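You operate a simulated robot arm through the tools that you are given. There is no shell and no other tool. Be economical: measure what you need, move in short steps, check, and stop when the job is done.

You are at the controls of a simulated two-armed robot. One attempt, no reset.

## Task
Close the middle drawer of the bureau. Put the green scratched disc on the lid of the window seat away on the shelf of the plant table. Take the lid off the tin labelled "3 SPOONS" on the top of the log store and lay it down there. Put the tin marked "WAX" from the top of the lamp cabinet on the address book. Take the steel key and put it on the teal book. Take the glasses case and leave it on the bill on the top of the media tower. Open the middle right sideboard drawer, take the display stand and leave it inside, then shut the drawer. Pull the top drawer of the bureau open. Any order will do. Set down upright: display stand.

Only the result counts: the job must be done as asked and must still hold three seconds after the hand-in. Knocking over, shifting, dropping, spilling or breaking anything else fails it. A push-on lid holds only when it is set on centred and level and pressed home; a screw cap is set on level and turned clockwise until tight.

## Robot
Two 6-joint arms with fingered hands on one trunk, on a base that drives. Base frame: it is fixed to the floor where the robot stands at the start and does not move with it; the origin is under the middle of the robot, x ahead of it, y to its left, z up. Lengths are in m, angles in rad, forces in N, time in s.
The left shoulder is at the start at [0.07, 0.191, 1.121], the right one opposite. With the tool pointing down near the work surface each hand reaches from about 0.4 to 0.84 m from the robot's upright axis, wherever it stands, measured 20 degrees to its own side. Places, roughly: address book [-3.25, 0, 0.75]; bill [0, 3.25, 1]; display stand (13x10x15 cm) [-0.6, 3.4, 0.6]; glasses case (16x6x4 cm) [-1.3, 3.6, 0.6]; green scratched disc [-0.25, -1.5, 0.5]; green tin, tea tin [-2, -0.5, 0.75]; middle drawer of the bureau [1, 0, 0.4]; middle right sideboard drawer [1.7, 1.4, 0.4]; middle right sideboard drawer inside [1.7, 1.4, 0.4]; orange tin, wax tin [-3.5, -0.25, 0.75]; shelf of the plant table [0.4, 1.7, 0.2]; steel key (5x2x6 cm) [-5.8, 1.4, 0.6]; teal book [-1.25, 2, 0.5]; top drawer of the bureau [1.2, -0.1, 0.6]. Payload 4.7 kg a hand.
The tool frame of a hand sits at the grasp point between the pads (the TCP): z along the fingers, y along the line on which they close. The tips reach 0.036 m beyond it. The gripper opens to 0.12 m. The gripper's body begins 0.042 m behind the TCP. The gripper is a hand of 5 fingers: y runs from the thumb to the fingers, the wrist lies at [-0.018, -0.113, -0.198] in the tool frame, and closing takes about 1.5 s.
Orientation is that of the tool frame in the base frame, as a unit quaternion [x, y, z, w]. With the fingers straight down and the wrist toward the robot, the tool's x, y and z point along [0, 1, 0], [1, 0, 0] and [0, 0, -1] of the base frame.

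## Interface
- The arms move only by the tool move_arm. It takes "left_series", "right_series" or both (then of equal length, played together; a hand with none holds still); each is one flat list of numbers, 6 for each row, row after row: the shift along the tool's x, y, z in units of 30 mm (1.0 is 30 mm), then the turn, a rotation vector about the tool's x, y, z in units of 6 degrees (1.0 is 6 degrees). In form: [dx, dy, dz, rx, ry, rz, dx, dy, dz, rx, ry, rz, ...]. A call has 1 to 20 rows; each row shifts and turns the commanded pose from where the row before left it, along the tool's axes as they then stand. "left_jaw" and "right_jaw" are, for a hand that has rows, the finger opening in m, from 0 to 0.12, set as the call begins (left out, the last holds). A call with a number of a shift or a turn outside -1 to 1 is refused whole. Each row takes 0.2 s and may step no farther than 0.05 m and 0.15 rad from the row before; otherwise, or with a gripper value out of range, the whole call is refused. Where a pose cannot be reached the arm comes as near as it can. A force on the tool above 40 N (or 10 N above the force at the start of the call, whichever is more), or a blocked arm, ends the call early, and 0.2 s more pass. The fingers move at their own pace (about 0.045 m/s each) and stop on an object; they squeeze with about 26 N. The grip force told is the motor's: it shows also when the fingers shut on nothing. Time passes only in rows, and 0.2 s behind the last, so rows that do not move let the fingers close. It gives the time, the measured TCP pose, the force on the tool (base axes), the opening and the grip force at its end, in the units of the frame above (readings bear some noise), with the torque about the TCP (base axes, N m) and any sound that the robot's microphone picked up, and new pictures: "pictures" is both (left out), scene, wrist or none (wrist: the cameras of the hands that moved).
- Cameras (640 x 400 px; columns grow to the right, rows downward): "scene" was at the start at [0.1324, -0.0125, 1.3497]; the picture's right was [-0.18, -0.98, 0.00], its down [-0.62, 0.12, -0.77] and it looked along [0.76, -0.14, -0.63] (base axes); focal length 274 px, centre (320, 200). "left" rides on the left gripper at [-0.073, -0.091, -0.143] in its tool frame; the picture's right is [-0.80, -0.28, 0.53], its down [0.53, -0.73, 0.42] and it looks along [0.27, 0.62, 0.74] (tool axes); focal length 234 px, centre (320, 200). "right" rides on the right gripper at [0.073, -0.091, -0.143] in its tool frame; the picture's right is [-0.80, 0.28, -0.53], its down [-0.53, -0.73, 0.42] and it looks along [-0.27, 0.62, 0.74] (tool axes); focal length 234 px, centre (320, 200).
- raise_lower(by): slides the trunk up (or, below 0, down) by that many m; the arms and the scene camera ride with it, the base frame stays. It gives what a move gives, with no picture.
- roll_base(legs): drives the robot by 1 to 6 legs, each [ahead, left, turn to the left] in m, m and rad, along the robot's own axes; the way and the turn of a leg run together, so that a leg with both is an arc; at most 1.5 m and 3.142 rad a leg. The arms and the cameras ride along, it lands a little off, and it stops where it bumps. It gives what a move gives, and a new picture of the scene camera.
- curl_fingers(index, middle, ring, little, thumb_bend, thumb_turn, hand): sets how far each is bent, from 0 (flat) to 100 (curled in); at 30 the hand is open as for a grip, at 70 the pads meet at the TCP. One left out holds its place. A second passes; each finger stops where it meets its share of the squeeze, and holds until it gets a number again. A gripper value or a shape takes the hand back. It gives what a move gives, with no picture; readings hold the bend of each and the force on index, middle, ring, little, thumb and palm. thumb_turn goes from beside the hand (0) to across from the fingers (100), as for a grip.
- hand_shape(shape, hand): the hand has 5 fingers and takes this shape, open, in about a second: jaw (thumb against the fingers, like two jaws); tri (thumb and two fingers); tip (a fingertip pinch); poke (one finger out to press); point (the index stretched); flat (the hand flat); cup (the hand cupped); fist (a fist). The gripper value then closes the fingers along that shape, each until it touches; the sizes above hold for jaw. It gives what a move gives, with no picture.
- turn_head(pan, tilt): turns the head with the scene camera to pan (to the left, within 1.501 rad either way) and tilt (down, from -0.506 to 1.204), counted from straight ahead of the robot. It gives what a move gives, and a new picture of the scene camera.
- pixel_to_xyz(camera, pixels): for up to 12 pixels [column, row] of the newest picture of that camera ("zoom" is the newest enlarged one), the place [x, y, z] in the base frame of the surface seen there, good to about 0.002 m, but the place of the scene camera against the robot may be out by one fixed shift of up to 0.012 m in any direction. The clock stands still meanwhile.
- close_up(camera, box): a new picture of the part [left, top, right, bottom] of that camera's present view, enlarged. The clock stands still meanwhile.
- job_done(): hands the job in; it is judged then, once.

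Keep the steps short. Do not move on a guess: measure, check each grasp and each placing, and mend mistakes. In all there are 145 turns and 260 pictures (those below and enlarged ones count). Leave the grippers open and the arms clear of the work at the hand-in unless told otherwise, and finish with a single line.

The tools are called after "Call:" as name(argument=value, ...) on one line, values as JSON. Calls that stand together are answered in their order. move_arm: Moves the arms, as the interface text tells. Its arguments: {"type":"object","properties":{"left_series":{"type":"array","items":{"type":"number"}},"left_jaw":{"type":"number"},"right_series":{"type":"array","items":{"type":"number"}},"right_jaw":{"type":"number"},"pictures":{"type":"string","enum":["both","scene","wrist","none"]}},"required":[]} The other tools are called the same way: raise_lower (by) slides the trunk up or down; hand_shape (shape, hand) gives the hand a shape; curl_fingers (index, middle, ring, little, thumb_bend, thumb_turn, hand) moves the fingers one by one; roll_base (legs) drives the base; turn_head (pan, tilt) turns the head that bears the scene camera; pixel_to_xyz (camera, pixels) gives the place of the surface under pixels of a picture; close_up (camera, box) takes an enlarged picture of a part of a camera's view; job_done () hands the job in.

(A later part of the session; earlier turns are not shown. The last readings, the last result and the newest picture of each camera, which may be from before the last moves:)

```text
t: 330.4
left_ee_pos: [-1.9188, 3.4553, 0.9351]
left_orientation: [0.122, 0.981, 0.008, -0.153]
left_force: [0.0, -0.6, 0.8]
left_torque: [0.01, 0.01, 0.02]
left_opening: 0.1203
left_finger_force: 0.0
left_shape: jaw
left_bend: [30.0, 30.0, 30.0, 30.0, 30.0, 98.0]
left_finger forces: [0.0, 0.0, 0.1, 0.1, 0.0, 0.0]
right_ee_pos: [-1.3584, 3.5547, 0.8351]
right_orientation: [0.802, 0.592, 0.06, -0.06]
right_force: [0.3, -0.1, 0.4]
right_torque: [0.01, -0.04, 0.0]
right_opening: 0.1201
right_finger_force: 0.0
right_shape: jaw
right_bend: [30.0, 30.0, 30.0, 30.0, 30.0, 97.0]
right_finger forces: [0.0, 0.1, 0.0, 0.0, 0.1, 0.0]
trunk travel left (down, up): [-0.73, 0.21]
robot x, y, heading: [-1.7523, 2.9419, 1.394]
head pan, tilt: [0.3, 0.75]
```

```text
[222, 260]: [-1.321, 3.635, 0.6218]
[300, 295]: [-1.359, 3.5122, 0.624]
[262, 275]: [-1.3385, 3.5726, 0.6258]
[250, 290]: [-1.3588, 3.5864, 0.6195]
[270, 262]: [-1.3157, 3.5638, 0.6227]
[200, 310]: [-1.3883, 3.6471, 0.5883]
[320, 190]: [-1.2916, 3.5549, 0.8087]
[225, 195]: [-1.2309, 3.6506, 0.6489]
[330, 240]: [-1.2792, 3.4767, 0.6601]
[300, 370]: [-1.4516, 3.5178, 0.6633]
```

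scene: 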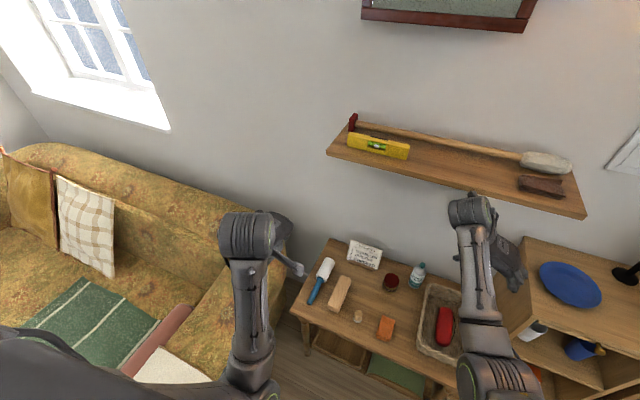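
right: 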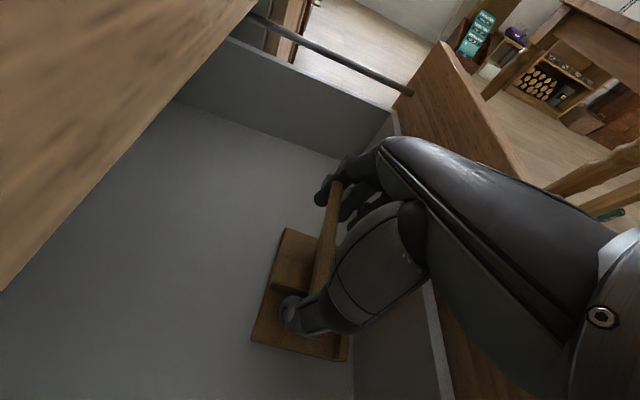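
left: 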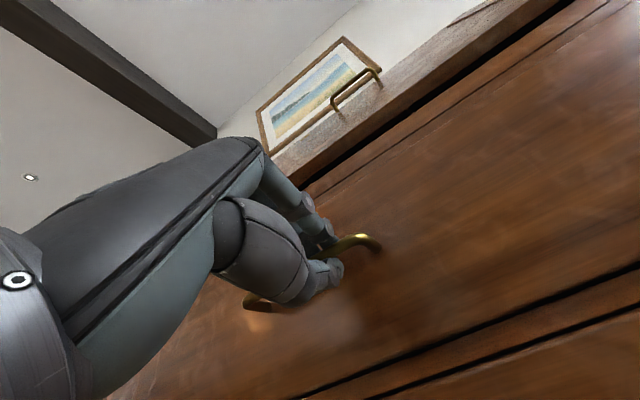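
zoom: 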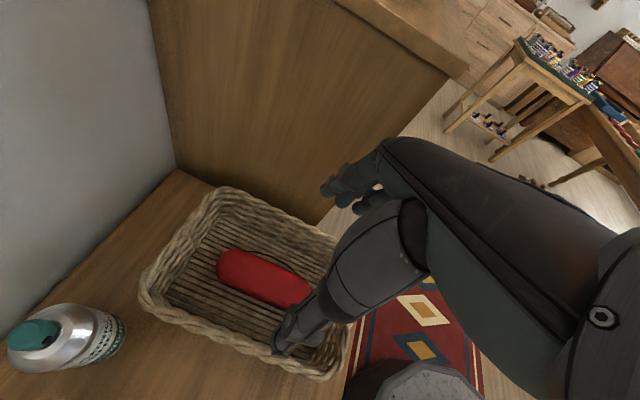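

Case centre (-1.339,3.570), orientation matches. I lower 20.6 cm onto it with 10 cm opening and close.

Call:
move_arm(right_series=[-0.07, 0.2, 0.98, 0, 0, 0, -0.07, 0.2, 0.98, 0, 0, 0, -0.07, 0.2, 0.98, 0, 0, 0, -0.07, 0.03, 0.98, 0, 0, 0, -0.07, 0, 0.98, 0, 0, 0, -0.07, 0, 0.98, 0, 0, 0, -0.07, 0, 0.95, 0, 0, 0], right_jaw=0.1, pictures="none")

Call:
move_arm(right_series=[0, 0, 0, 0, 0, 0, 0, 0, 0, 0, 0, 0, 0, 0, 0, 0, 0, 0, 0, 0, 0, 0, 0, 0, 0, 0, 0, 0, 0, 0, 0, 0, 0, 0, 0, 0], right_jaw=0.02, pictures="wrist")

```text
t: 332.0
left_ee_pos: [-1.9192, 3.4551, 0.9345]
left_orientation: [0.121, 0.981, 0.008, -0.152]
left_force: [0.3, -0.4, -0.1]
left_torque: [0.0, 0.0, 0.02]
left_opening: 0.12
left_finger_force: 0.2
left_shape: jaw
left_bend: [30.0, 30.0, 30.0, 30.0, 30.0, 98.0]
left_finger forces: [0.1, 0.1, 0.1, 0.0, 0.0, 0.0]
right_ee_pos: [-1.3399, 3.5722, 0.6299]
right_orientation: [0.802, 0.592, 0.059, -0.061]
right_force: [0.5, -0.2, 1.6]
right_torque: [-0.04, -0.04, -0.05]
right_opening: 0.1
right_finger_force: 0.1
right_shape: jaw
right_bend: [26.0, 33.0, 32.0, 32.0, 48.0, 99.0]
right_finger forces: [0.0, 1.6, 0.0, 0.1, 0.0, 0.0]
trunk travel left (down, up): [-0.73, 0.21]
robot x, y, heading: [-1.7557, 2.943, 1.399]
head pan, tilt: [0.3, 0.75]
```

```text
t: 333.4
left_ee_pos: [-1.918, 3.4549, 0.9343]
left_orientation: [0.121, 0.981, 0.009, -0.153]
left_force: [0.2, -0.8, 0.2]
left_torque: [0.02, 0.02, 0.03]
left_opening: 0.1201
left_finger_force: 0.0
left_shape: jaw
left_bend: [30.0, 30.0, 30.0, 30.0, 30.0, 98.0]
left_finger forces: [0.1, 0.1, 0.0, 0.0, 0.1, 0.1]
right_ee_pos: [-1.3399, 3.5709, 0.6304]
right_orientation: [0.801, 0.592, 0.059, -0.061]
right_force: [0.3, -0.4, 0.0]
right_torque: [-0.02, -0.04, 0.0]
right_opening: 0.0506
right_finger_force: 26.4
right_shape: jaw
right_bend: [74.0, 49.0, 47.0, 47.0, 73.0, 100.0]
right_finger forces: [12.7, 6.5, 2.8, 0.5, 23.2, 0.0]
trunk travel left (down, up): [-0.73, 0.21]
robot x, y, heading: [-1.7512, 2.9398, 1.4]
head pan, tilt: [0.3, 0.75]
```

right: 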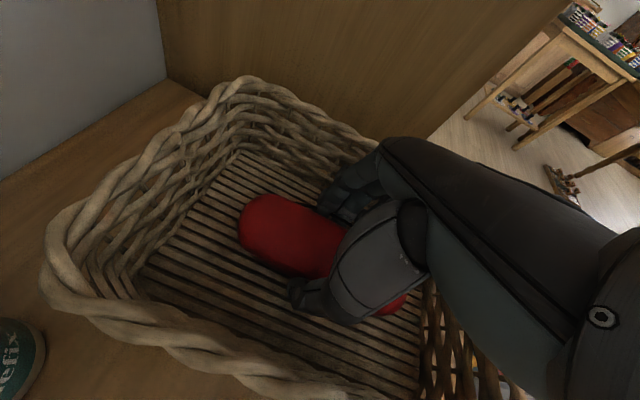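

The case is gripped. I lift it, raise the trunk and drive to the bill on the tower, stopping short to check.

Call:
move_arm(right_series=[0.07, 0, -0.98, 0, 0, 0, 0.07, 0, -0.98, 0, 0, 0, 0.07, 0, -0.98, 0, 0, 0, 0.07, 0, -0.98, 0, 0, 0, 0.07, 0, -0.98, 0, 0, 0, 0.07, 0, -0.98, 0, 0, 0, 0.07, 0, -0.98, 0, 0, 0], pictures="wrist")

Call:
raise_lower(by=0.205)

Call:
roll_base(legs=[[-0.3, 0, 0], [0, 0, -0.13], [0.1, 0, 0], [0, -1.168, 0], [0.27, 0, 0]])

Call:
close_up(camera="right", box=[0, 0, 640, 400])

Call:
turn_head(pan=-0.4, tilt=0.75)

```text
t: 335.0
left_ee_pos: [-1.9192, 3.4556, 0.9347]
left_orientation: [0.121, 0.981, 0.008, -0.153]
left_force: [-0.2, -0.4, 0.4]
left_torque: [0.01, -0.03, 0.02]
left_opening: 0.12
left_finger_force: 0.0
left_shape: jaw
left_bend: [30.0, 30.0, 30.0, 30.0, 30.0, 98.0]
left_finger forces: [0.0, 0.0, 0.0, 0.1, 0.0, 0.0]
right_ee_pos: [-1.3411, 3.5493, 0.8354]
right_orientation: [0.802, 0.592, 0.059, -0.06]
right_force: [-0.2, -0.1, -0.7]
right_torque: [0.01, 0.0, 0.03]
right_opening: 0.0502
right_finger_force: 26.1
right_shape: jaw
right_bend: [74.0, 49.0, 47.0, 47.0, 73.0, 100.0]
right_finger forces: [12.8, 6.5, 2.8, 0.3, 23.2, 0.0]
trunk travel left (down, up): [-0.73, 0.21]
robot x, y, heading: [-1.7533, 2.944, 1.397]
head pan, tilt: [0.3, 0.75]
```

right: 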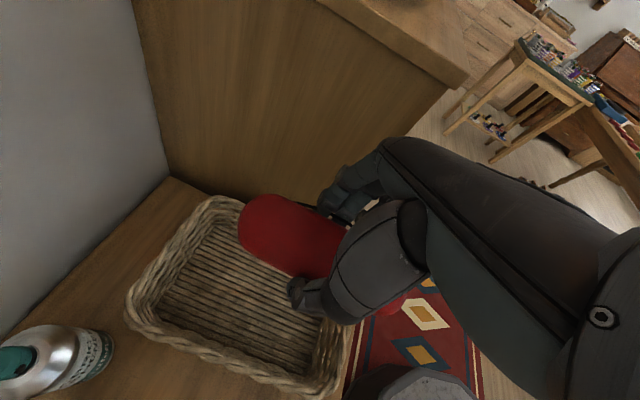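

```text
t: 337.2
left_ee_pos: [-1.9177, 3.4556, 1.1398]
left_orientation: [0.122, 0.981, 0.009, -0.153]
left_force: [-0.9, -0.7, -0.6]
left_torque: [-0.03, -0.03, -0.01]
left_opening: 0.1203
left_finger_force: 0.1
left_shape: jaw
left_bend: [30.0, 30.0, 30.0, 30.0, 30.0, 98.0]
left_finger forces: [0.1, 0.0, 0.0, 0.0, 0.0, 0.1]
right_ee_pos: [-1.3414, 3.5494, 1.0401]
right_orientation: [0.802, 0.592, 0.06, -0.061]
right_force: [0.7, 0.0, -1.4]
right_torque: [-0.03, 0.01, 0.0]
right_opening: 0.0502
right_finger_force: 26.5
right_shape: jaw
right_bend: [74.0, 49.0, 47.0, 47.0, 73.0, 100.0]
right_finger forces: [12.9, 6.5, 2.7, 0.3, 23.2, 0.1]
trunk travel left (down, up): [-0.935, 0.005]
robot x, y, heading: [-1.7553, 2.9437, 1.394]
head pan, tilt: [0.3, 0.75]
```

```text
t: 347.5
left_ee_pos: [-0.7024, 3.1961, 1.1398]
left_orientation: [0.184, 0.971, 0.018, -0.151]
left_force: [-1.3, -8.2, 6.8]
left_torque: [0.29, 0.11, 0.2]
left_opening: 0.1201
left_finger_force: 0.1
left_shape: jaw
left_bend: [30.0, 30.0, 35.0, 30.0, 30.0, 98.0]
left_finger forces: [0.0, 0.1, 10.5, 0.0, 0.0, 0.0]
right_ee_pos: [-0.1185, 3.2145, 1.0418]
right_orientation: [0.837, 0.54, 0.063, -0.058]
right_force: [0.0, -0.1, -0.7]
right_torque: [-0.01, -0.03, 0.0]
right_opening: 0.0502
right_finger_force: 25.6
right_shape: jaw
right_bend: [74.0, 49.0, 47.0, 47.0, 73.0, 100.0]
right_finger forces: [12.9, 6.4, 2.8, 0.4, 23.2, 0.0]
trunk travel left (down, up): [-0.935, 0.005]
robot x, y, heading: [-0.6065, 2.664, 1.267]
head pan, tilt: [0.3, 0.75]
```

scene: 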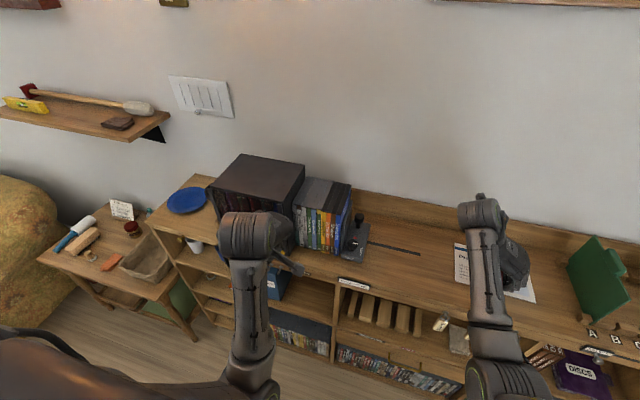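

```text
1.00 times, centred on (320, 200) of right
```

zoom: 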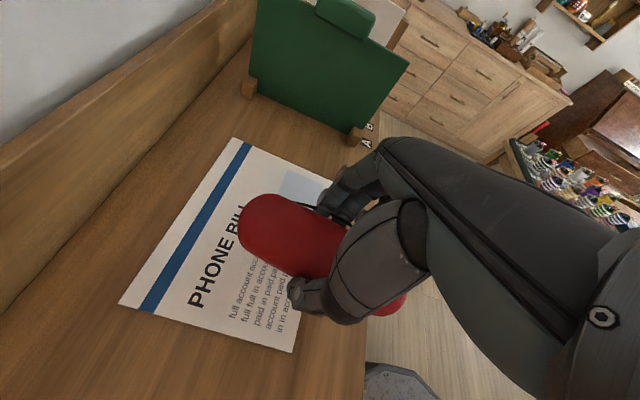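

```text
t: 348.6
left_ee_pos: [-0.7047, 3.1942, 1.1408]
left_orientation: [0.183, 0.971, 0.018, -0.152]
left_force: [-1.4, -8.2, 4.5]
left_torque: [0.18, 0.05, 0.23]
left_opening: 0.1201
left_finger_force: 0.1
left_shape: jaw
left_bend: [30.0, 30.0, 35.0, 30.0, 30.0, 98.0]
left_finger forces: [0.1, 0.0, 8.9, 0.0, 0.1, 0.1]
right_ee_pos: [-0.1185, 3.215, 1.0409]
right_orientation: [0.838, 0.54, 0.064, -0.057]
right_force: [0.0, 0.0, -0.9]
right_torque: [0.02, -0.02, 0.01]
right_opening: 0.0501
right_finger_force: 25.9
right_shape: jaw
right_bend: [74.0, 49.0, 47.0, 47.0, 73.0, 100.0]
right_finger forces: [12.9, 6.5, 2.8, 0.4, 23.2, 0.0]
trunk travel left (down, up): [-0.935, 0.005]
robot x, y, heading: [-0.6033, 2.6663, 1.27]
head pan, tilt: [-0.4, 0.75]
```

scene: 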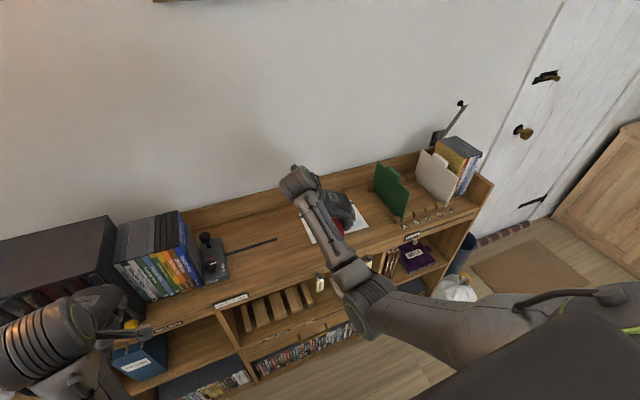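

The left ring finger touches the disc box; I back up 4 cm and measure the bill's outline.

Call:
roll_base(legs=[[-0.045, 0, 0]])

Call:
close_up(camera="right", box=[0, 0, 640, 400])

Call:
pixel_to_xyz(camera="zoom", pixels=[[232, 125], [118, 288], [290, 340], [290, 160], [200, 270], [245, 220], [300, 260], [230, 310]])

```text
t: 349.5
left_ee_pos: [-0.7151, 3.1613, 1.1358]
left_orientation: [0.183, 0.971, 0.015, -0.152]
left_force: [0.0, 0.9, -0.9]
left_torque: [-0.09, 0.03, 0.01]
left_opening: 0.1201
left_finger_force: 0.0
left_shape: jaw
left_bend: [30.0, 30.0, 30.0, 30.0, 30.0, 98.0]
left_finger forces: [0.0, 0.1, 0.1, 0.0, 0.0, 0.1]
right_ee_pos: [-0.1296, 3.1803, 1.0366]
right_orientation: [0.837, 0.54, 0.061, -0.056]
right_force: [0.4, 0.0, -2.1]
right_torque: [-0.05, 0.02, 0.02]
right_opening: 0.0502
right_finger_force: 26.4
right_shape: jaw
right_bend: [74.0, 49.0, 47.0, 47.0, 73.0, 100.0]
right_finger forces: [13.0, 6.5, 2.9, 0.4, 23.2, 0.0]
trunk travel left (down, up): [-0.935, 0.005]
robot x, y, heading: [-0.6224, 2.6252, 1.267]
head pan, tilt: [-0.4, 0.75]
```

scene: 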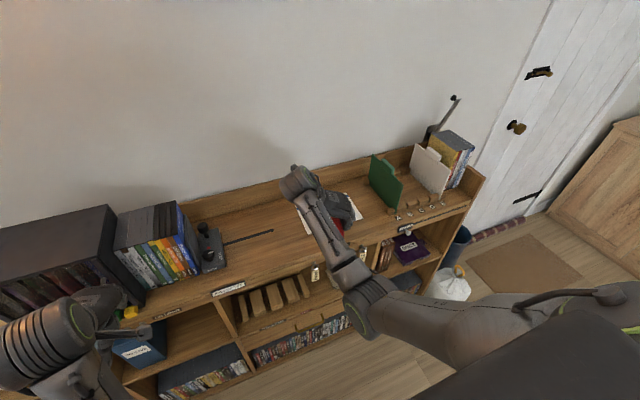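

```text
1.00 times, centred on (320, 200) of right
```

zoom: 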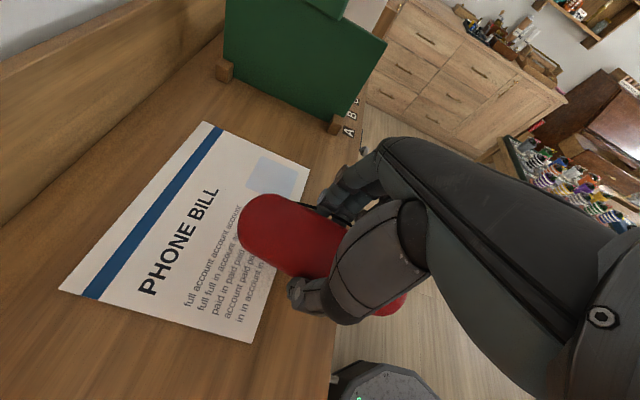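

```text
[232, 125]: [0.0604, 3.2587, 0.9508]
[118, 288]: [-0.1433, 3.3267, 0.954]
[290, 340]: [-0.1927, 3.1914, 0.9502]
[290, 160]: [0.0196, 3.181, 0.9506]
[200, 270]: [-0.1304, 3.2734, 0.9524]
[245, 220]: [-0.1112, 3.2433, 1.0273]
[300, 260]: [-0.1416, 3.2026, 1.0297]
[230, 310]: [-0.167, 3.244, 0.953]
```

Bill centre ≈(-0.06,3.273), top z 0.9515. I move the case over it, lower to contact, open, and lift away.

Call:
move_arm(right_series=[0.906, 0.178, 0.145, 0, 0, 0, 0.906, 0.178, 0.145, 0, 0, 0, 0.906, 0.178, 0.145, 0, 0, 0, 0.906, 0.178, 0.145, 0, 0, 0, -0.115, 0.02, 0.69, 0, 0, 0, -0.11, 0.02, 0.62, 0, 0, 0, -0.02, 0, 0.1, 0, 0, 0], pictures="wrist")

```text
t: 351.1
left_ee_pos: [-0.7157, 3.156, 1.1386]
left_orientation: [0.184, 0.971, 0.018, -0.152]
left_force: [0.6, -0.7, -0.2]
left_torque: [-0.03, 0.0, 0.01]
left_opening: 0.1199
left_finger_force: 0.0
left_shape: jaw
left_bend: [30.0, 30.0, 30.0, 30.0, 30.0, 98.0]
left_finger forces: [0.0, 0.0, 0.1, 0.0, 0.1, 0.0]
right_ee_pos: [-0.0661, 3.267, 0.998]
right_orientation: [0.838, 0.54, 0.063, -0.057]
right_force: [0.3, 0.9, -1.7]
right_torque: [0.01, 0.01, -0.02]
right_opening: 0.05
right_finger_force: 25.8
right_shape: jaw
right_bend: [74.0, 49.0, 47.0, 47.0, 73.0, 100.0]
right_finger forces: [12.9, 6.4, 2.9, 0.3, 23.2, 0.1]
trunk travel left (down, up): [-0.935, 0.005]
robot x, y, heading: [-0.6167, 2.6252, 1.266]
head pan, tilt: [-0.4, 0.75]
```

right: 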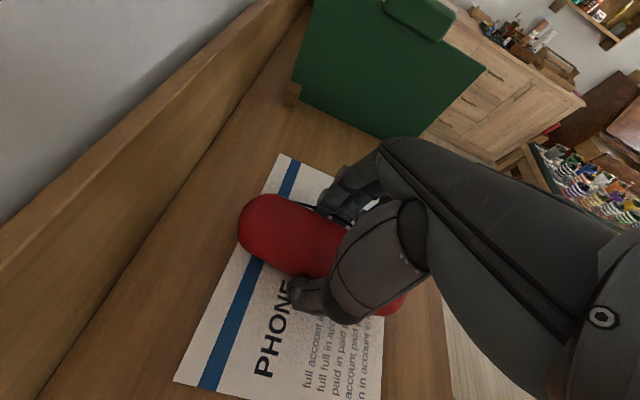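

The case overhangs slightly; I shift 3.5 cm left and 1.5 cm back, lower to contact and open.

Call:
move_arm(right_series=[-0.3, -0.6, -0.05, 0, 0, 0, -0.25, -0.6, -0.05, 0, 0, 0, -0.02, 0, 0.13, 0, 0, 0, -0.01, 0, 0.1, 0, 0, 0], pictures="none")

Call:
move_arm(right_series=[0, 0, 0, 0, 0, 0, 0, 0, 0, 0, 0, 0, 0, 0, 0, 0, 0, 0, 0, 0, 0, 0, 0, 0, 0, 0, 0, 0, 0, 0, 0, 0, 0, 0, 0, 0], right_jaw=0.1, pictures="wrist")

```text
t: 352.1
left_ee_pos: [-0.7174, 3.1546, 1.1399]
left_orientation: [0.183, 0.971, 0.018, -0.152]
left_force: [-0.3, 0.2, 0.3]
left_torque: [0.0, -0.01, 0.01]
left_opening: 0.12
left_finger_force: 0.1
left_shape: jaw
left_bend: [30.0, 30.0, 30.0, 30.0, 30.0, 98.0]
left_finger forces: [0.1, 0.0, 0.1, 0.0, 0.1, 0.1]
right_ee_pos: [-0.1076, 3.2656, 0.9938]
right_orientation: [0.838, 0.539, 0.063, -0.057]
right_force: [-0.4, -0.1, -0.9]
right_torque: [-0.03, -0.02, -0.02]
right_opening: 0.05
right_finger_force: 25.8
right_shape: jaw
right_bend: [74.0, 49.0, 47.0, 47.0, 73.0, 100.0]
right_finger forces: [12.9, 6.4, 2.8, 0.4, 23.4, 0.1]
trunk travel left (down, up): [-0.935, 0.005]
robot x, y, heading: [-0.6172, 2.6246, 1.27]
head pan, tilt: [-0.4, 0.75]
```

```text
t: 353.5
left_ee_pos: [-0.7163, 3.1547, 1.1388]
left_orientation: [0.183, 0.971, 0.018, -0.151]
left_force: [0.0, -0.2, -0.6]
left_torque: [-0.02, -0.01, 0.0]
left_opening: 0.1201
left_finger_force: 0.1
left_shape: jaw
left_bend: [30.0, 30.0, 30.0, 30.0, 30.0, 98.0]
left_finger forces: [0.1, 0.1, 0.1, 0.0, 0.1, 0.0]
right_ee_pos: [-0.1062, 3.2661, 0.9934]
right_orientation: [0.837, 0.54, 0.063, -0.058]
right_force: [-0.2, 0.5, 0.0]
right_torque: [0.01, -0.02, 0.02]
right_opening: 0.0996
right_finger_force: 0.0
right_shape: jaw
right_bend: [26.0, 34.0, 32.0, 32.0, 49.0, 99.0]
right_finger forces: [0.0, 0.2, 0.0, 0.1, 0.0, 0.1]
trunk travel left (down, up): [-0.935, 0.005]
robot x, y, heading: [-0.6174, 2.6292, 1.272]
head pan, tilt: [-0.4, 0.75]
```

right: 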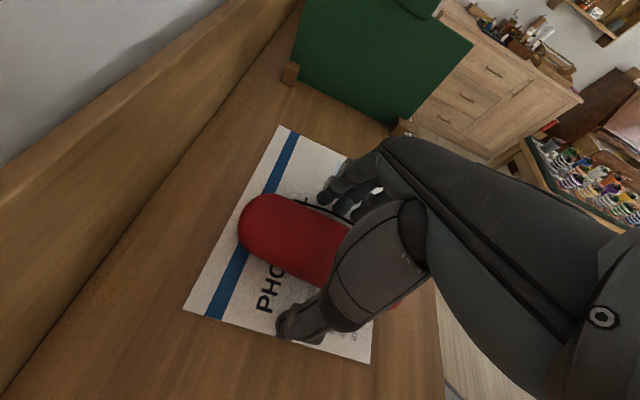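

The case rests on the bill. I lift off, back up, turn west and drive toward the key's region, then look.

Call:
move_arm(right_series=[0.1, 0, -0.7, 0, 0, 0, 0.1, 0, -0.9, 0, 0, 0, 0.1, 0, -0.9, 0, 0, 0], pictures="none")

Call:
roll_base(legs=[[-0.32, 0, 0], [0, 0, 1.85], [0, -0.22, 0], [1.45, 0, 0]])

Call:
turn_head(pan=0.1, tilt=0.35)

```text
t: 354.3
left_ee_pos: [-0.7164, 3.1552, 1.1399]
left_orientation: [0.183, 0.971, 0.018, -0.151]
left_force: [0.1, -0.4, 0.0]
left_torque: [-0.01, 0.03, 0.01]
left_opening: 0.1197
left_finger_force: 0.1
left_shape: jaw
left_bend: [30.0, 30.0, 30.0, 30.0, 30.0, 98.0]
left_finger forces: [0.0, 0.0, 0.0, 0.0, 0.0, 0.1]
right_ee_pos: [-0.1051, 3.2602, 1.0699]
right_orientation: [0.838, 0.539, 0.063, -0.057]
right_force: [-0.4, -0.7, 0.9]
right_torque: [0.01, -0.03, 0.02]
right_opening: 0.0995
right_finger_force: 0.0
right_shape: jaw
right_bend: [26.0, 34.0, 32.0, 32.0, 49.0, 99.0]
right_finger forces: [0.1, 0.1, 0.0, 0.0, 0.0, 0.0]
trunk travel left (down, up): [-0.935, 0.005]
robot x, y, heading: [-0.6143, 2.6284, 1.267]
head pan, tilt: [-0.4, 0.75]
```

```text
t: 368.9
left_ee_pos: [-2.6271, 2.3393, 1.1397]
left_orientation: [-0.666, 0.73, -0.11, -0.106]
left_force: [-0.4, -0.6, 0.2]
left_torque: [-0.01, 0.01, -0.03]
left_opening: 0.1198
left_finger_force: 0.1
left_shape: jaw
left_bend: [30.0, 30.0, 30.0, 30.0, 30.0, 98.0]
left_finger forces: [0.0, 0.1, 0.0, 0.0, 0.0, 0.1]
right_ee_pos: [-2.898, 2.8958, 1.0689]
right_orientation: [0.073, 0.994, -0.008, -0.085]
right_force: [0.4, -1.2, 0.1]
right_torque: [-0.02, 0.01, 0.01]
right_opening: 0.0998
right_finger_force: 0.1
right_shape: jaw
right_bend: [26.0, 34.0, 32.0, 32.0, 49.0, 99.0]
right_finger forces: [0.0, 0.0, 0.0, 0.0, 0.1, 0.0]
trunk travel left (down, up): [-0.935, 0.005]
robot x, y, heading: [-2.1467, 2.58, 3.123]
head pan, tilt: [-0.4, 0.75]
```

scene: 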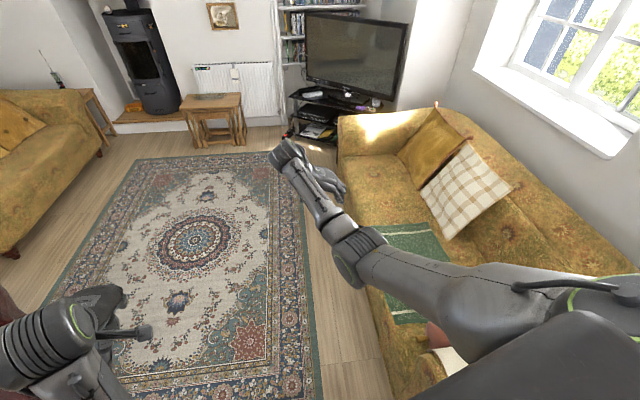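

```text
t: 369.8
left_ee_pos: [-2.6282, 2.3399, 1.1397]
left_orientation: [-0.665, 0.731, -0.11, -0.105]
left_force: [-0.5, 0.9, 0.5]
left_torque: [0.03, -0.03, 0.02]
left_opening: 0.1198
left_finger_force: 0.1
left_shape: jaw
left_bend: [30.0, 30.0, 30.0, 30.0, 30.0, 98.0]
left_finger forces: [0.0, 0.0, 0.0, 0.0, 0.1, 0.1]
right_ee_pos: [-2.8994, 2.8964, 1.0688]
right_orientation: [0.073, 0.994, -0.008, -0.085]
right_force: [-0.4, -0.4, -0.5]
right_torque: [0.03, 0.01, 0.0]
right_opening: 0.0997
right_finger_force: 0.1
right_shape: jaw
right_bend: [26.0, 34.0, 32.0, 32.0, 49.0, 99.0]
right_finger forces: [0.0, 0.0, 0.0, 0.0, 0.0, 0.0]
trunk travel left (down, up): [-0.935, 0.005]
robot x, y, heading: [-2.1473, 2.5781, 3.119]
head pan, tilt: [0.099, 0.351]
```

scene: 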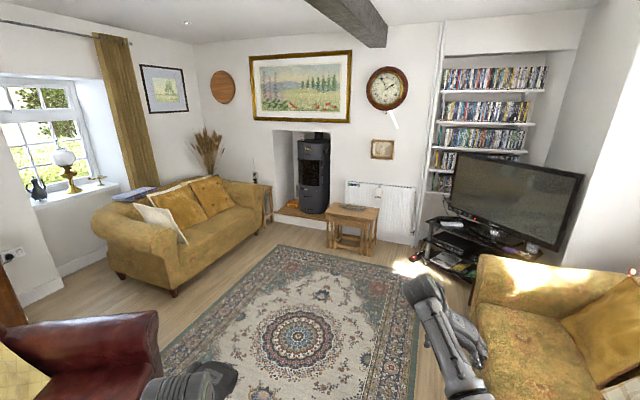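

Key expected near (254,180) — the small side table past the yellow sofa. Zoom and measure.

Call:
close_up(camera="scene", box=[200, 150, 320, 225])

Call:
pixel_to_xyz(camera="scene", pixels=[[254, 179], [263, 188], [262, 184], [345, 210], [355, 250], [290, 230], [175, 295], [300, 330], [410, 290], [265, 225]])

```text
5.33 times, centred on (260, 188) of scene
```

zoom: 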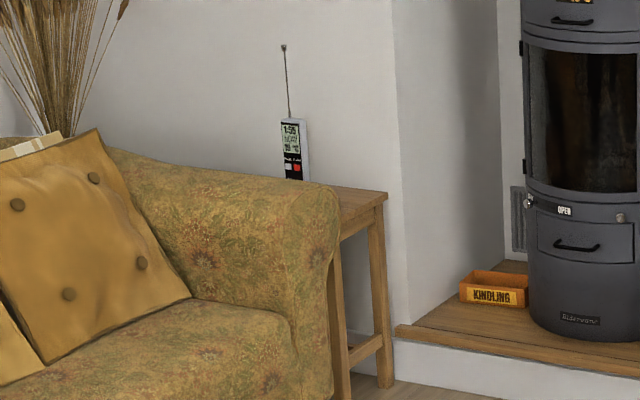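

```text
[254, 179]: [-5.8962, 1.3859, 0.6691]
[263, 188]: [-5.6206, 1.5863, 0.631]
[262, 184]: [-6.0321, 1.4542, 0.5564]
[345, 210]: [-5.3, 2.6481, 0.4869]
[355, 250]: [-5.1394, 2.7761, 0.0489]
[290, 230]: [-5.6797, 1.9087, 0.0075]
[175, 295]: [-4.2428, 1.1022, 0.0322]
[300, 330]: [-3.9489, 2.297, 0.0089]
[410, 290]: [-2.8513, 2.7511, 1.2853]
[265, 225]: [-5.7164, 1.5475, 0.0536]
```

The key's table is beyond the sofa's end. I drive across the rug and turn to bring the right hand toward that table, then look from the wrist and head cameras.

Call:
roll_base(legs=[[1.5, 0.2, 0], [1.2, 0.3, 0], [0.28, 0.09, 0], [0, 0, 1.218]])

Call:
turn_head(pan=-0.35, tilt=0.8)

Call:
close_up(camera="right", box=[0, 0, 640, 400])

```text
refused: leg 1 is longer than a leg can be; nothing moved
```

```text
t: 370.7
left_ee_pos: [-2.6282, 2.3393, 1.1404]
left_orientation: [-0.665, 0.731, -0.11, -0.105]
left_force: [0.0, 0.1, 1.1]
left_torque: [0.01, -0.01, 0.01]
left_opening: 0.1197
left_finger_force: 0.0
left_shape: jaw
left_bend: [30.0, 30.0, 30.0, 30.0, 30.0, 98.0]
left_finger forces: [0.1, 0.0, 0.0, 0.0, 0.0, 0.1]
right_ee_pos: [-2.8983, 2.896, 1.0698]
right_orientation: [0.072, 0.994, -0.007, -0.084]
right_force: [-0.5, 0.4, 0.8]
right_torque: [0.05, -0.01, 0.03]
right_opening: 0.0995
right_finger_force: 0.0
right_shape: jaw
right_bend: [26.0, 34.0, 32.0, 32.0, 49.0, 99.0]
right_finger forces: [0.0, 0.1, 0.0, 0.0, 0.0, 0.0]
trunk travel left (down, up): [-0.935, 0.005]
robot x, y, heading: [-2.1471, 2.5783, 3.117]
head pan, tilt: [-0.351, 0.799]
```

scene: 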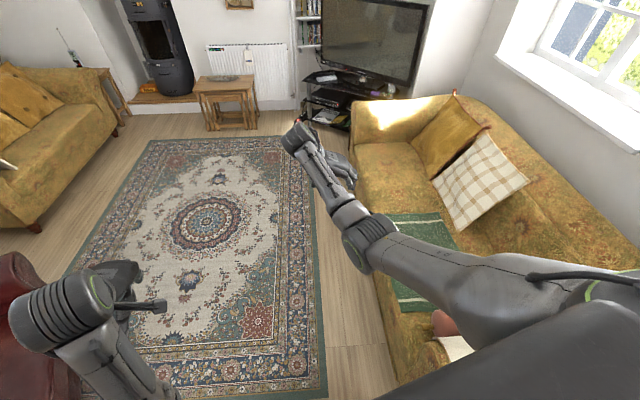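

```text
1.00 times, centred on (320, 200) of right
```

zoom: 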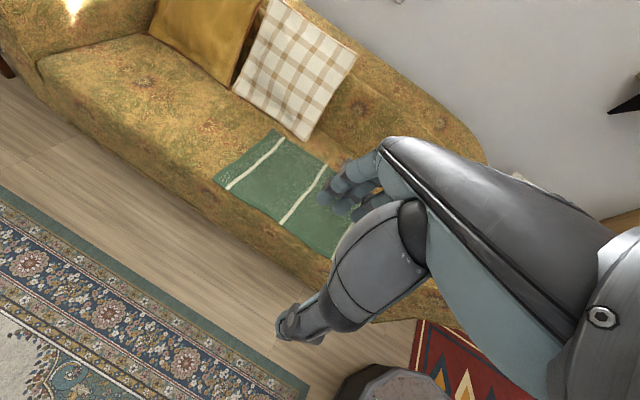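

Leg too long; I redo it with shorter legs.

Call:
roll_base(legs=[[1.45, 0.03, 0], [1.2, 0.4, 0], [0.33, 0.16, 0], [0, 0, 1.218]])

Call:
turn_head(pan=-0.35, tilt=0.8)

Call:
close_up(camera="right", box=[0, 0, 640, 400])

```text
t: 384.7
left_ee_pos: [-5.3868, 1.9986, 1.1412]
left_orientation: [-0.647, 0.747, -0.107, -0.109]
left_force: [-0.2, -0.9, 0.9]
left_torque: [-0.03, 0.02, -0.03]
left_opening: 0.1197
left_finger_force: 0.1
left_shape: jaw
left_bend: [30.0, 30.0, 30.0, 30.0, 30.0, 98.0]
left_finger forces: [0.1, 0.1, 0.0, 0.1, 0.0, 0.0]
right_ee_pos: [-5.624, 2.5666, 1.068]
right_orientation: [0.104, 0.991, -0.006, -0.085]
right_force: [1.8, -0.1, 1.0]
right_torque: [-0.06, 0.11, 0.05]
right_opening: 0.0995
right_finger_force: 0.0
right_shape: jaw
right_bend: [26.0, 34.0, 32.0, 32.0, 49.0, 99.0]
right_finger forces: [0.0, 0.0, 0.0, 0.0, 0.0, 0.1]
trunk travel left (down, up): [-0.935, 0.005]
robot x, y, heading: [-4.8925, 2.213, 3.068]
head pan, tilt: [-0.351, 0.799]
stopped in leg 3: the force on the tool passed its limit (the readings are from after the stop); the commanded pose is now the measured one
```

scene: 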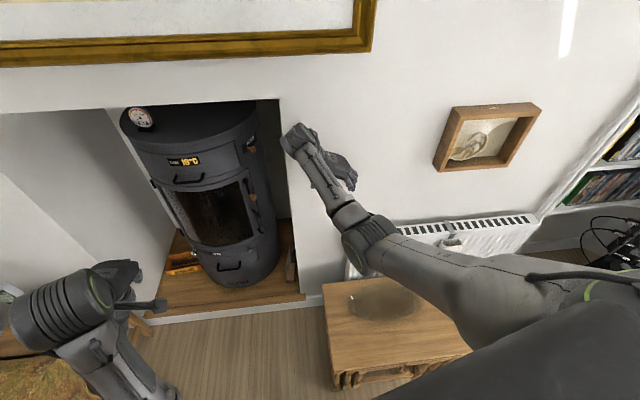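

```text
t: 385.3
left_ee_pos: [-5.3852, 1.9996, 1.1424]
left_orientation: [-0.647, 0.747, -0.107, -0.11]
left_force: [0.5, -0.3, -0.5]
left_torque: [-0.01, -0.02, 0.01]
left_opening: 0.1199
left_finger_force: 0.0
left_shape: jaw
left_bend: [30.0, 30.0, 30.0, 30.0, 30.0, 98.0]
left_finger forces: [0.1, 0.0, 0.0, 0.0, 0.0, 0.1]
right_ee_pos: [-5.6243, 2.5665, 1.0679]
right_orientation: [0.103, 0.991, -0.007, -0.086]
right_force: [14.8, 2.7, 1.0]
right_torque: [-0.47, 2.69, 1.07]
right_opening: 0.0998
right_finger_force: 0.0
right_shape: jaw
right_bend: [26.0, 34.0, 32.0, 32.0, 49.0, 99.0]
right_finger forces: [0.1, 0.0, 0.0, 0.1, 0.0, 0.1]
trunk travel left (down, up): [-0.935, 0.005]
robot x, y, heading: [-4.8948, 2.2171, 3.067]
head pan, tilt: [-0.351, 0.799]
```

scene: 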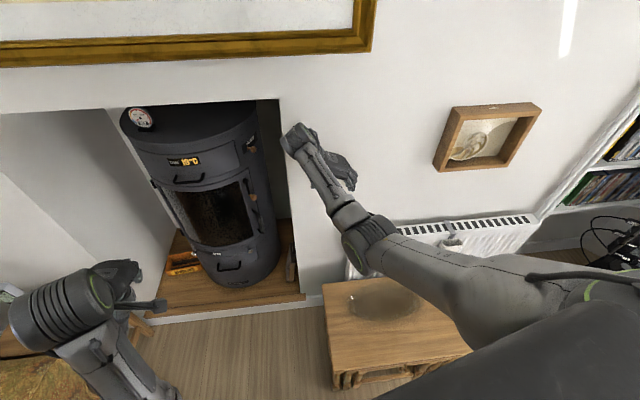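

```text
1.00 times, centred on (320, 200) of right
```

zoom: 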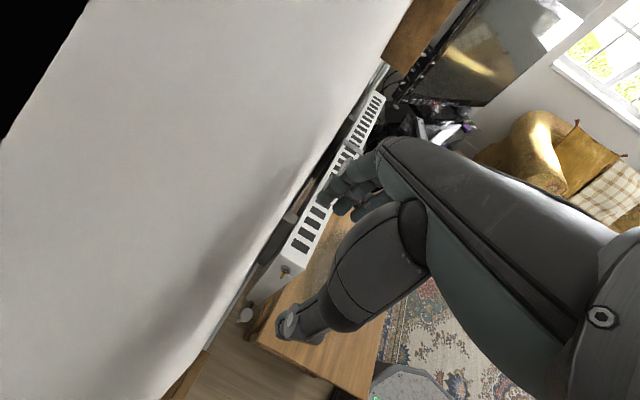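

The right hand met the chimney breast. I back up, turn left, and step toward the table, then look.

Call:
roll_base(legs=[[-0.2, 0, 0], [0, 0, 1.27], [0.34, -0.27, 0]])

Call:
close_up(camera="right", box=[0, 0, 640, 400])

Call:
turn_head(pan=-0.45, tilt=0.85)

```text
t: 392.2
left_ee_pos: [-5.0117, 1.4536, 1.1397]
left_orientation: [0.963, -0.222, 0.151, 0.024]
left_force: [-0.6, 0.1, -0.4]
left_torque: [0.01, 0.0, 0.0]
left_opening: 0.12
left_finger_force: 0.0
left_shape: jaw
left_bend: [30.0, 30.0, 30.0, 30.0, 30.0, 98.0]
left_finger forces: [0.0, 0.1, 0.1, 0.1, 0.0, 0.1]
right_ee_pos: [-5.625, 1.3977, 1.067]
right_orientation: [-0.503, 0.86, -0.055, -0.065]
right_force: [-0.6, -0.2, 0.8]
right_torque: [0.0, 0.0, -0.03]
right_opening: 0.0997
right_finger_force: 0.1
right_shape: jaw
right_bend: [26.0, 34.0, 32.0, 32.0, 49.0, 99.0]
right_finger forces: [0.0, 0.0, 0.1, 0.1, 0.1, 0.0]
trunk travel left (down, up): [-0.935, 0.005]
robot x, y, heading: [-5.0695, 1.9873, -1.954]
head pan, tilt: [-0.351, 0.799]
```

scene: 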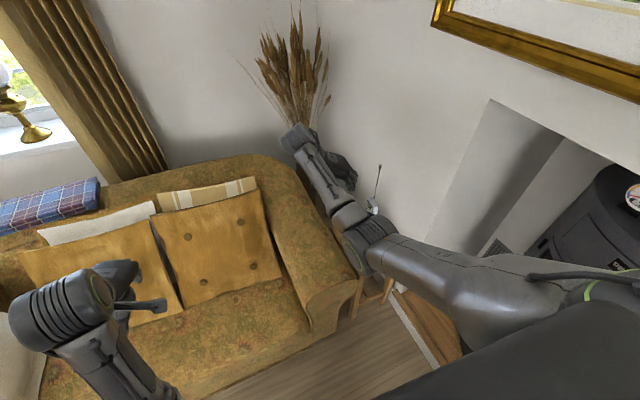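

```text
1.00 times, centred on (320, 200) of right
```

zoom: 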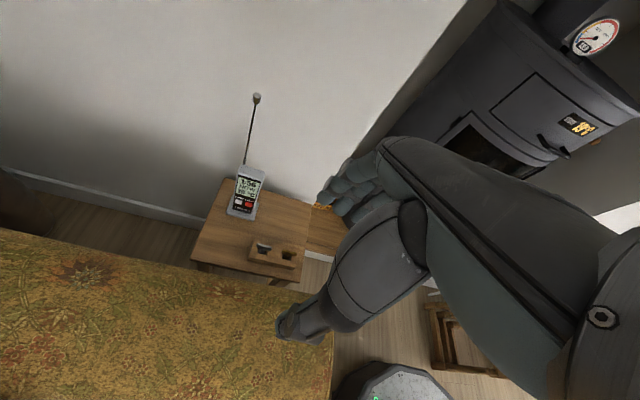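

```text
t: 392.9
left_ee_pos: [-5.0127, 1.453, 1.1393]
left_orientation: [0.964, -0.22, 0.151, 0.022]
left_force: [0.0, 0.1, -0.7]
left_torque: [-0.04, -0.01, 0.01]
left_opening: 0.1202
left_finger_force: 0.0
left_shape: jaw
left_bend: [30.0, 30.0, 30.0, 30.0, 30.0, 98.0]
left_finger forces: [0.0, 0.1, 0.1, 0.0, 0.0, 0.0]
right_ee_pos: [-5.6266, 1.3975, 1.0653]
right_orientation: [-0.503, 0.86, -0.056, -0.064]
right_force: [-0.7, -0.6, 0.1]
right_torque: [0.01, 0.02, -0.02]
right_opening: 0.0998
right_finger_force: 0.1
right_shape: jaw
right_bend: [26.0, 34.0, 32.0, 32.0, 49.0, 99.0]
right_finger forces: [0.0, 0.0, 0.0, 0.0, 0.0, 0.0]
trunk travel left (down, up): [-0.935, 0.005]
robot x, y, heading: [-5.0635, 1.9885, -1.953]
head pan, tilt: [-0.45, 0.85]
```

scene: 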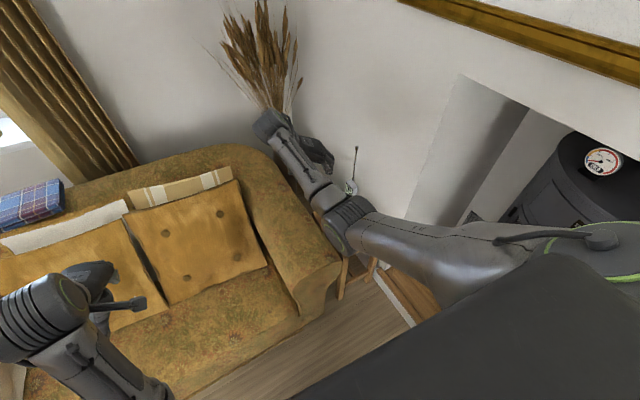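

A small wooden holder with key(s) is at (275,255). I zoom in and measure.

Call:
close_up(camera="right", box=[235, 225, 315, 275])

Call:
pixel_to_xyz(camera="zoom", pixels=[[215, 155], [220, 180], [200, 145], [230, 150], [400, 215], [420, 215], [330, 215], [300, 290], [150, 200], [480, 260], [330, 180]])

```text
8.00 times, centred on (275, 250) of right
```

zoom: 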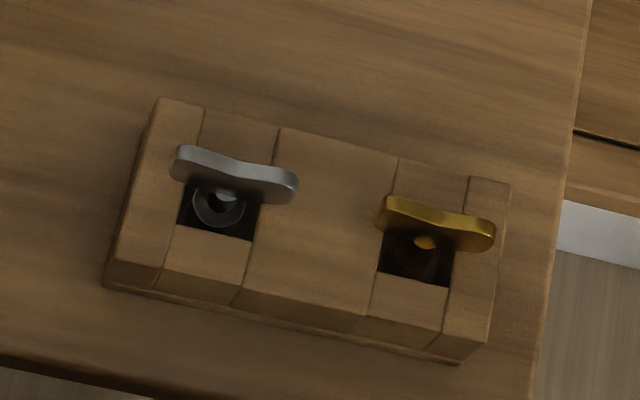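

```text
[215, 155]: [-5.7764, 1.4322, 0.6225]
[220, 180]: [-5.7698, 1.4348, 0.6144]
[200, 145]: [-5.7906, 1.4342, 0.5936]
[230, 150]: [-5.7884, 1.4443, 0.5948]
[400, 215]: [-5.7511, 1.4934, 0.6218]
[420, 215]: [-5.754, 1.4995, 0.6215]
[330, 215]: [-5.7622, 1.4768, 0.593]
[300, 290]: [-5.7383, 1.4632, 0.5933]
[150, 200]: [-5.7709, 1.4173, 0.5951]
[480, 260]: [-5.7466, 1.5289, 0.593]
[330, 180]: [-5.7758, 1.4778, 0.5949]
```

The steel key stands left in the holder: winged head centre ≈(-5.771,1.438), top z 0.6225; the brass one is 6 cm beside it. I use the fingertip pinch, yaw the hand 17°, shift the base over it, and lower partly.

Call:
hand_shape(hand="right", shape="tip")

Call:
move_arm(right_series=[0, 0, 0, 0, 0, -1, 0, 0, 0, 0, 0, -1, 0, 0, 0, 0, 0, -0.85], pictures="none")

Call:
roll_base(legs=[[0.022, -0.145, 0]])

Call:
raise_lower(by=-0.28)

Call:
close_up(camera="right", box=[0, 0, 640, 400])

```text
t: 393.8
left_ee_pos: [-5.0132, 1.4524, 1.1398]
left_orientation: [0.963, -0.221, 0.151, 0.024]
left_force: [-0.5, -0.7, -0.2]
left_torque: [0.01, 0.03, 0.02]
left_opening: 0.1199
left_finger_force: 0.0
left_shape: jaw
left_bend: [30.0, 30.0, 30.0, 30.0, 30.0, 98.0]
left_finger forces: [0.0, 0.0, 0.0, 0.0, 0.1, 0.1]
right_ee_pos: [-5.6266, 1.397, 1.066]
right_orientation: [-0.503, 0.86, -0.056, -0.064]
right_force: [-0.1, 0.2, -0.3]
right_torque: [-0.02, 0.02, 0.0]
right_opening: 0.1202
right_finger_force: 0.0
right_shape: tip
right_bend: [30.0, 98.0, 99.0, 99.0, 30.0, 98.0]
right_finger forces: [0.1, 0.1, 0.0, 0.0, 0.0, 0.0]
trunk travel left (down, up): [-0.935, 0.005]
robot x, y, heading: [-5.0763, 1.9863, -1.952]
head pan, tilt: [-0.45, 0.85]
```

```text
t: 394.6
left_ee_pos: [-5.0144, 1.4532, 1.14]
left_orientation: [0.964, -0.22, 0.151, 0.023]
left_force: [0.1, -0.3, 0.5]
left_torque: [-0.04, 0.0, 0.0]
left_opening: 0.1198
left_finger_force: 0.0
left_shape: jaw
left_bend: [30.0, 30.0, 30.0, 30.0, 30.0, 98.0]
left_finger forces: [0.0, 0.0, 0.0, 0.0, 0.0, 0.0]
right_ee_pos: [-5.6262, 1.3981, 1.0662]
right_orientation: [-0.625, 0.776, -0.045, -0.071]
right_force: [-0.4, -0.3, 0.0]
right_torque: [-0.02, -0.01, 0.01]
right_opening: 0.1199
right_finger_force: 0.1
right_shape: tip
right_bend: [30.0, 98.0, 99.0, 99.0, 30.0, 98.0]
right_finger forces: [0.0, 0.0, 0.0, 0.0, 0.0, 0.0]
trunk travel left (down, up): [-0.935, 0.005]
robot x, y, heading: [-5.0724, 1.9889, -1.952]
head pan, tilt: [-0.45, 0.85]
```

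```text
t: 396.0
left_ee_pos: [-5.1512, 1.4855, 1.1396]
left_orientation: [0.964, -0.22, 0.15, 0.024]
left_force: [0.5, 0.1, -0.9]
left_torque: [0.01, 0.02, -0.02]
left_opening: 0.1196
left_finger_force: 0.1
left_shape: jaw
left_bend: [30.0, 30.0, 30.0, 30.0, 30.0, 98.0]
left_finger forces: [0.1, 0.0, 0.0, 0.1, 0.0, 0.0]
right_ee_pos: [-5.7627, 1.4287, 1.0677]
right_orientation: [-0.626, 0.776, -0.045, -0.072]
right_force: [-0.3, 0.0, -0.7]
right_torque: [-0.01, 0.02, 0.0]
right_opening: 0.1201
right_finger_force: 0.0
right_shape: tip
right_bend: [30.0, 98.0, 99.0, 99.0, 30.0, 98.0]
right_finger forces: [0.1, 0.0, 0.0, 0.0, 0.0, 0.0]
trunk travel left (down, up): [-0.935, 0.005]
robot x, y, heading: [-5.2089, 2.0203, -1.956]
head pan, tilt: [-0.45, 0.85]
```

scene: 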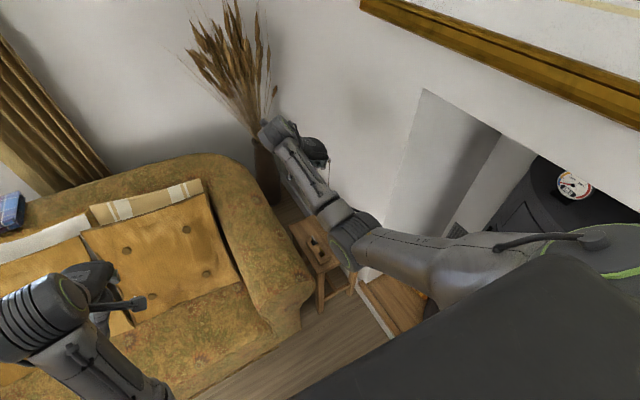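

```text
t: 398.8
left_ee_pos: [-5.154, 1.486, 0.859]
left_orientation: [0.963, -0.22, 0.152, 0.023]
left_force: [0.4, 1.0, -0.8]
left_torque: [0.03, -0.02, 0.02]
left_opening: 0.12
left_finger_force: 0.1
left_shape: jaw
left_bend: [30.0, 30.0, 30.0, 30.0, 30.0, 98.0]
left_finger forces: [0.0, 0.1, 0.0, 0.0, 0.0, 0.1]
right_ee_pos: [-5.7665, 1.4303, 0.7859]
right_orientation: [-0.626, 0.775, -0.045, -0.072]
right_force: [0.8, -0.2, -0.6]
right_torque: [0.02, -0.05, -0.01]
right_opening: 0.1199
right_finger_force: 0.1
right_shape: tip
right_bend: [30.0, 98.0, 99.0, 99.0, 30.0, 98.0]
right_finger forces: [0.0, 0.0, 0.1, 0.0, 0.0, 0.1]
trunk travel left (down, up): [-0.655, 0.285]
robot x, y, heading: [-5.209, 2.0221, -1.948]
head pan, tilt: [-0.45, 0.85]
```

```text
1.00 times, centred on (320, 200) of right
```

zoom: 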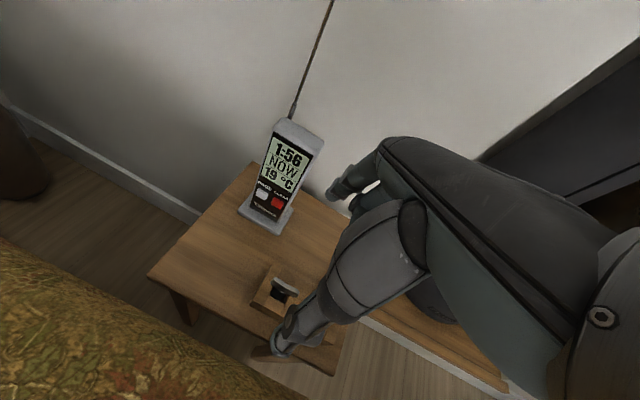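

Call:
close_up(camera="right", box=[240, 255, 340, 355])

Call:
pixel_to_xyz(camera="zoom", pixels=[[255, 105], [310, 130], [285, 118], [285, 135], [240, 100], [320, 150], [200, 150], [270, 160]])

```text
4.00 times, centred on (290, 305) of right
```

zoom: 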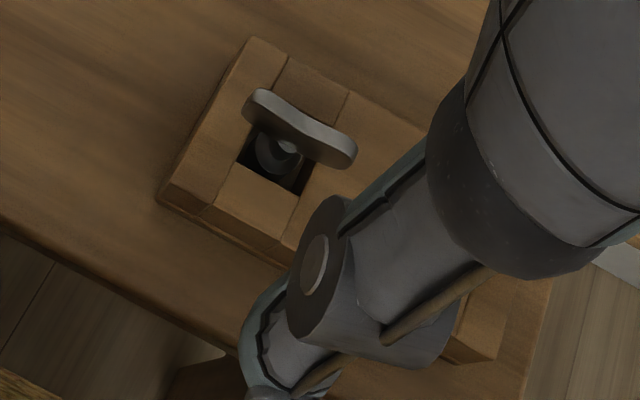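

```text
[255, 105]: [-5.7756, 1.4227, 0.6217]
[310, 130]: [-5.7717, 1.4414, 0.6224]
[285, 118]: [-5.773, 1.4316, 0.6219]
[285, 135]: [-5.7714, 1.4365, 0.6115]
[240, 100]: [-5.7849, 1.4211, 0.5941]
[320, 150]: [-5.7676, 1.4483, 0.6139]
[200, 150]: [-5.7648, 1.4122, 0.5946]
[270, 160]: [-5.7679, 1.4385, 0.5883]
```

Wing centre (-5.772,1.437), yaw within 3°. I lower 15 cm onto it and pinch.

Call:
move_arm(right_series=[-0.2, 0.03, 1, 0, 0, 0, -0.2, 0.03, 1, 0, 0, 0, -0.2, 0.02, 1, 0, 0, 0, -0.2, 0.02, 1, 0, 0, 0, -0.2, 0.02, 0.97, 0, 0, 0], right_jaw=0.06, pictures="none")

Call:
move_arm(right_series=[0, 0, 0, 0, 0, 0, 0, 0, 0, 0, 0, 0, 0, 0, 0, 0, 0, 0, 0, 0, 0, 0, 0, 0, 0, 0, 0, 0, 0, 0, 0, 0, 0, 0, 0, 0, 0, 0, 0, 0, 0, 0], right_jaw=0, pictures="wrist")

```text
t: 400.0
left_ee_pos: [-5.1545, 1.4855, 0.8601]
left_orientation: [0.963, -0.221, 0.151, 0.022]
left_force: [-0.1, -0.6, -0.4]
left_torque: [-0.01, 0.01, 0.01]
left_opening: 0.1198
left_finger_force: 0.1
left_shape: jaw
left_bend: [30.0, 30.0, 30.0, 30.0, 30.0, 98.0]
left_finger forces: [0.0, 0.0, 0.0, 0.0, 0.0, 0.0]
right_ee_pos: [-5.7727, 1.4348, 0.6354]
right_orientation: [-0.626, 0.775, -0.045, -0.072]
right_force: [0.9, -0.6, -0.9]
right_torque: [0.0, 0.04, 0.04]
right_opening: 0.0607
right_finger_force: 0.1
right_shape: tip
right_bend: [73.0, 98.0, 99.0, 99.0, 70.0, 100.0]
right_finger forces: [0.0, 0.1, 0.0, 0.1, 0.0, 0.0]
trunk travel left (down, up): [-0.655, 0.285]
robot x, y, heading: [-5.2108, 2.0231, -1.952]
head pan, tilt: [-0.45, 0.85]
```

```text
t: 401.6
left_ee_pos: [-5.1523, 1.484, 0.8597]
left_orientation: [0.963, -0.221, 0.151, 0.023]
left_force: [-0.4, 0.0, -0.6]
left_torque: [0.02, 0.0, 0.05]
left_opening: 0.1198
left_finger_force: 0.1
left_shape: jaw
left_bend: [30.0, 30.0, 30.0, 30.0, 30.0, 98.0]
left_finger forces: [0.0, 0.0, 0.0, 0.1, 0.0, 0.0]
right_ee_pos: [-5.7712, 1.4356, 0.6356]
right_orientation: [-0.626, 0.775, -0.046, -0.072]
right_force: [0.5, -0.6, 0.0]
right_torque: [-0.03, 0.01, -0.02]
right_opening: 0.0012
right_finger_force: 26.3
right_shape: tip
right_bend: [70.0, 100.0, 100.0, 100.0, 71.0, 100.0]
right_finger forces: [23.3, 0.0, 0.0, 0.0, 23.2, 0.1]
trunk travel left (down, up): [-0.655, 0.285]
robot x, y, heading: [-5.2083, 2.0215, -1.953]
head pan, tilt: [-0.45, 0.85]
```

right: 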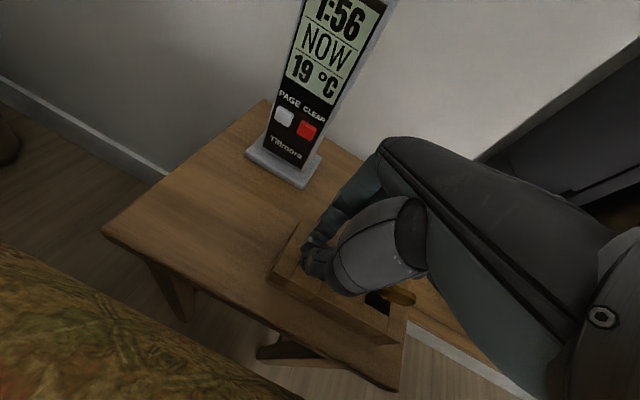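

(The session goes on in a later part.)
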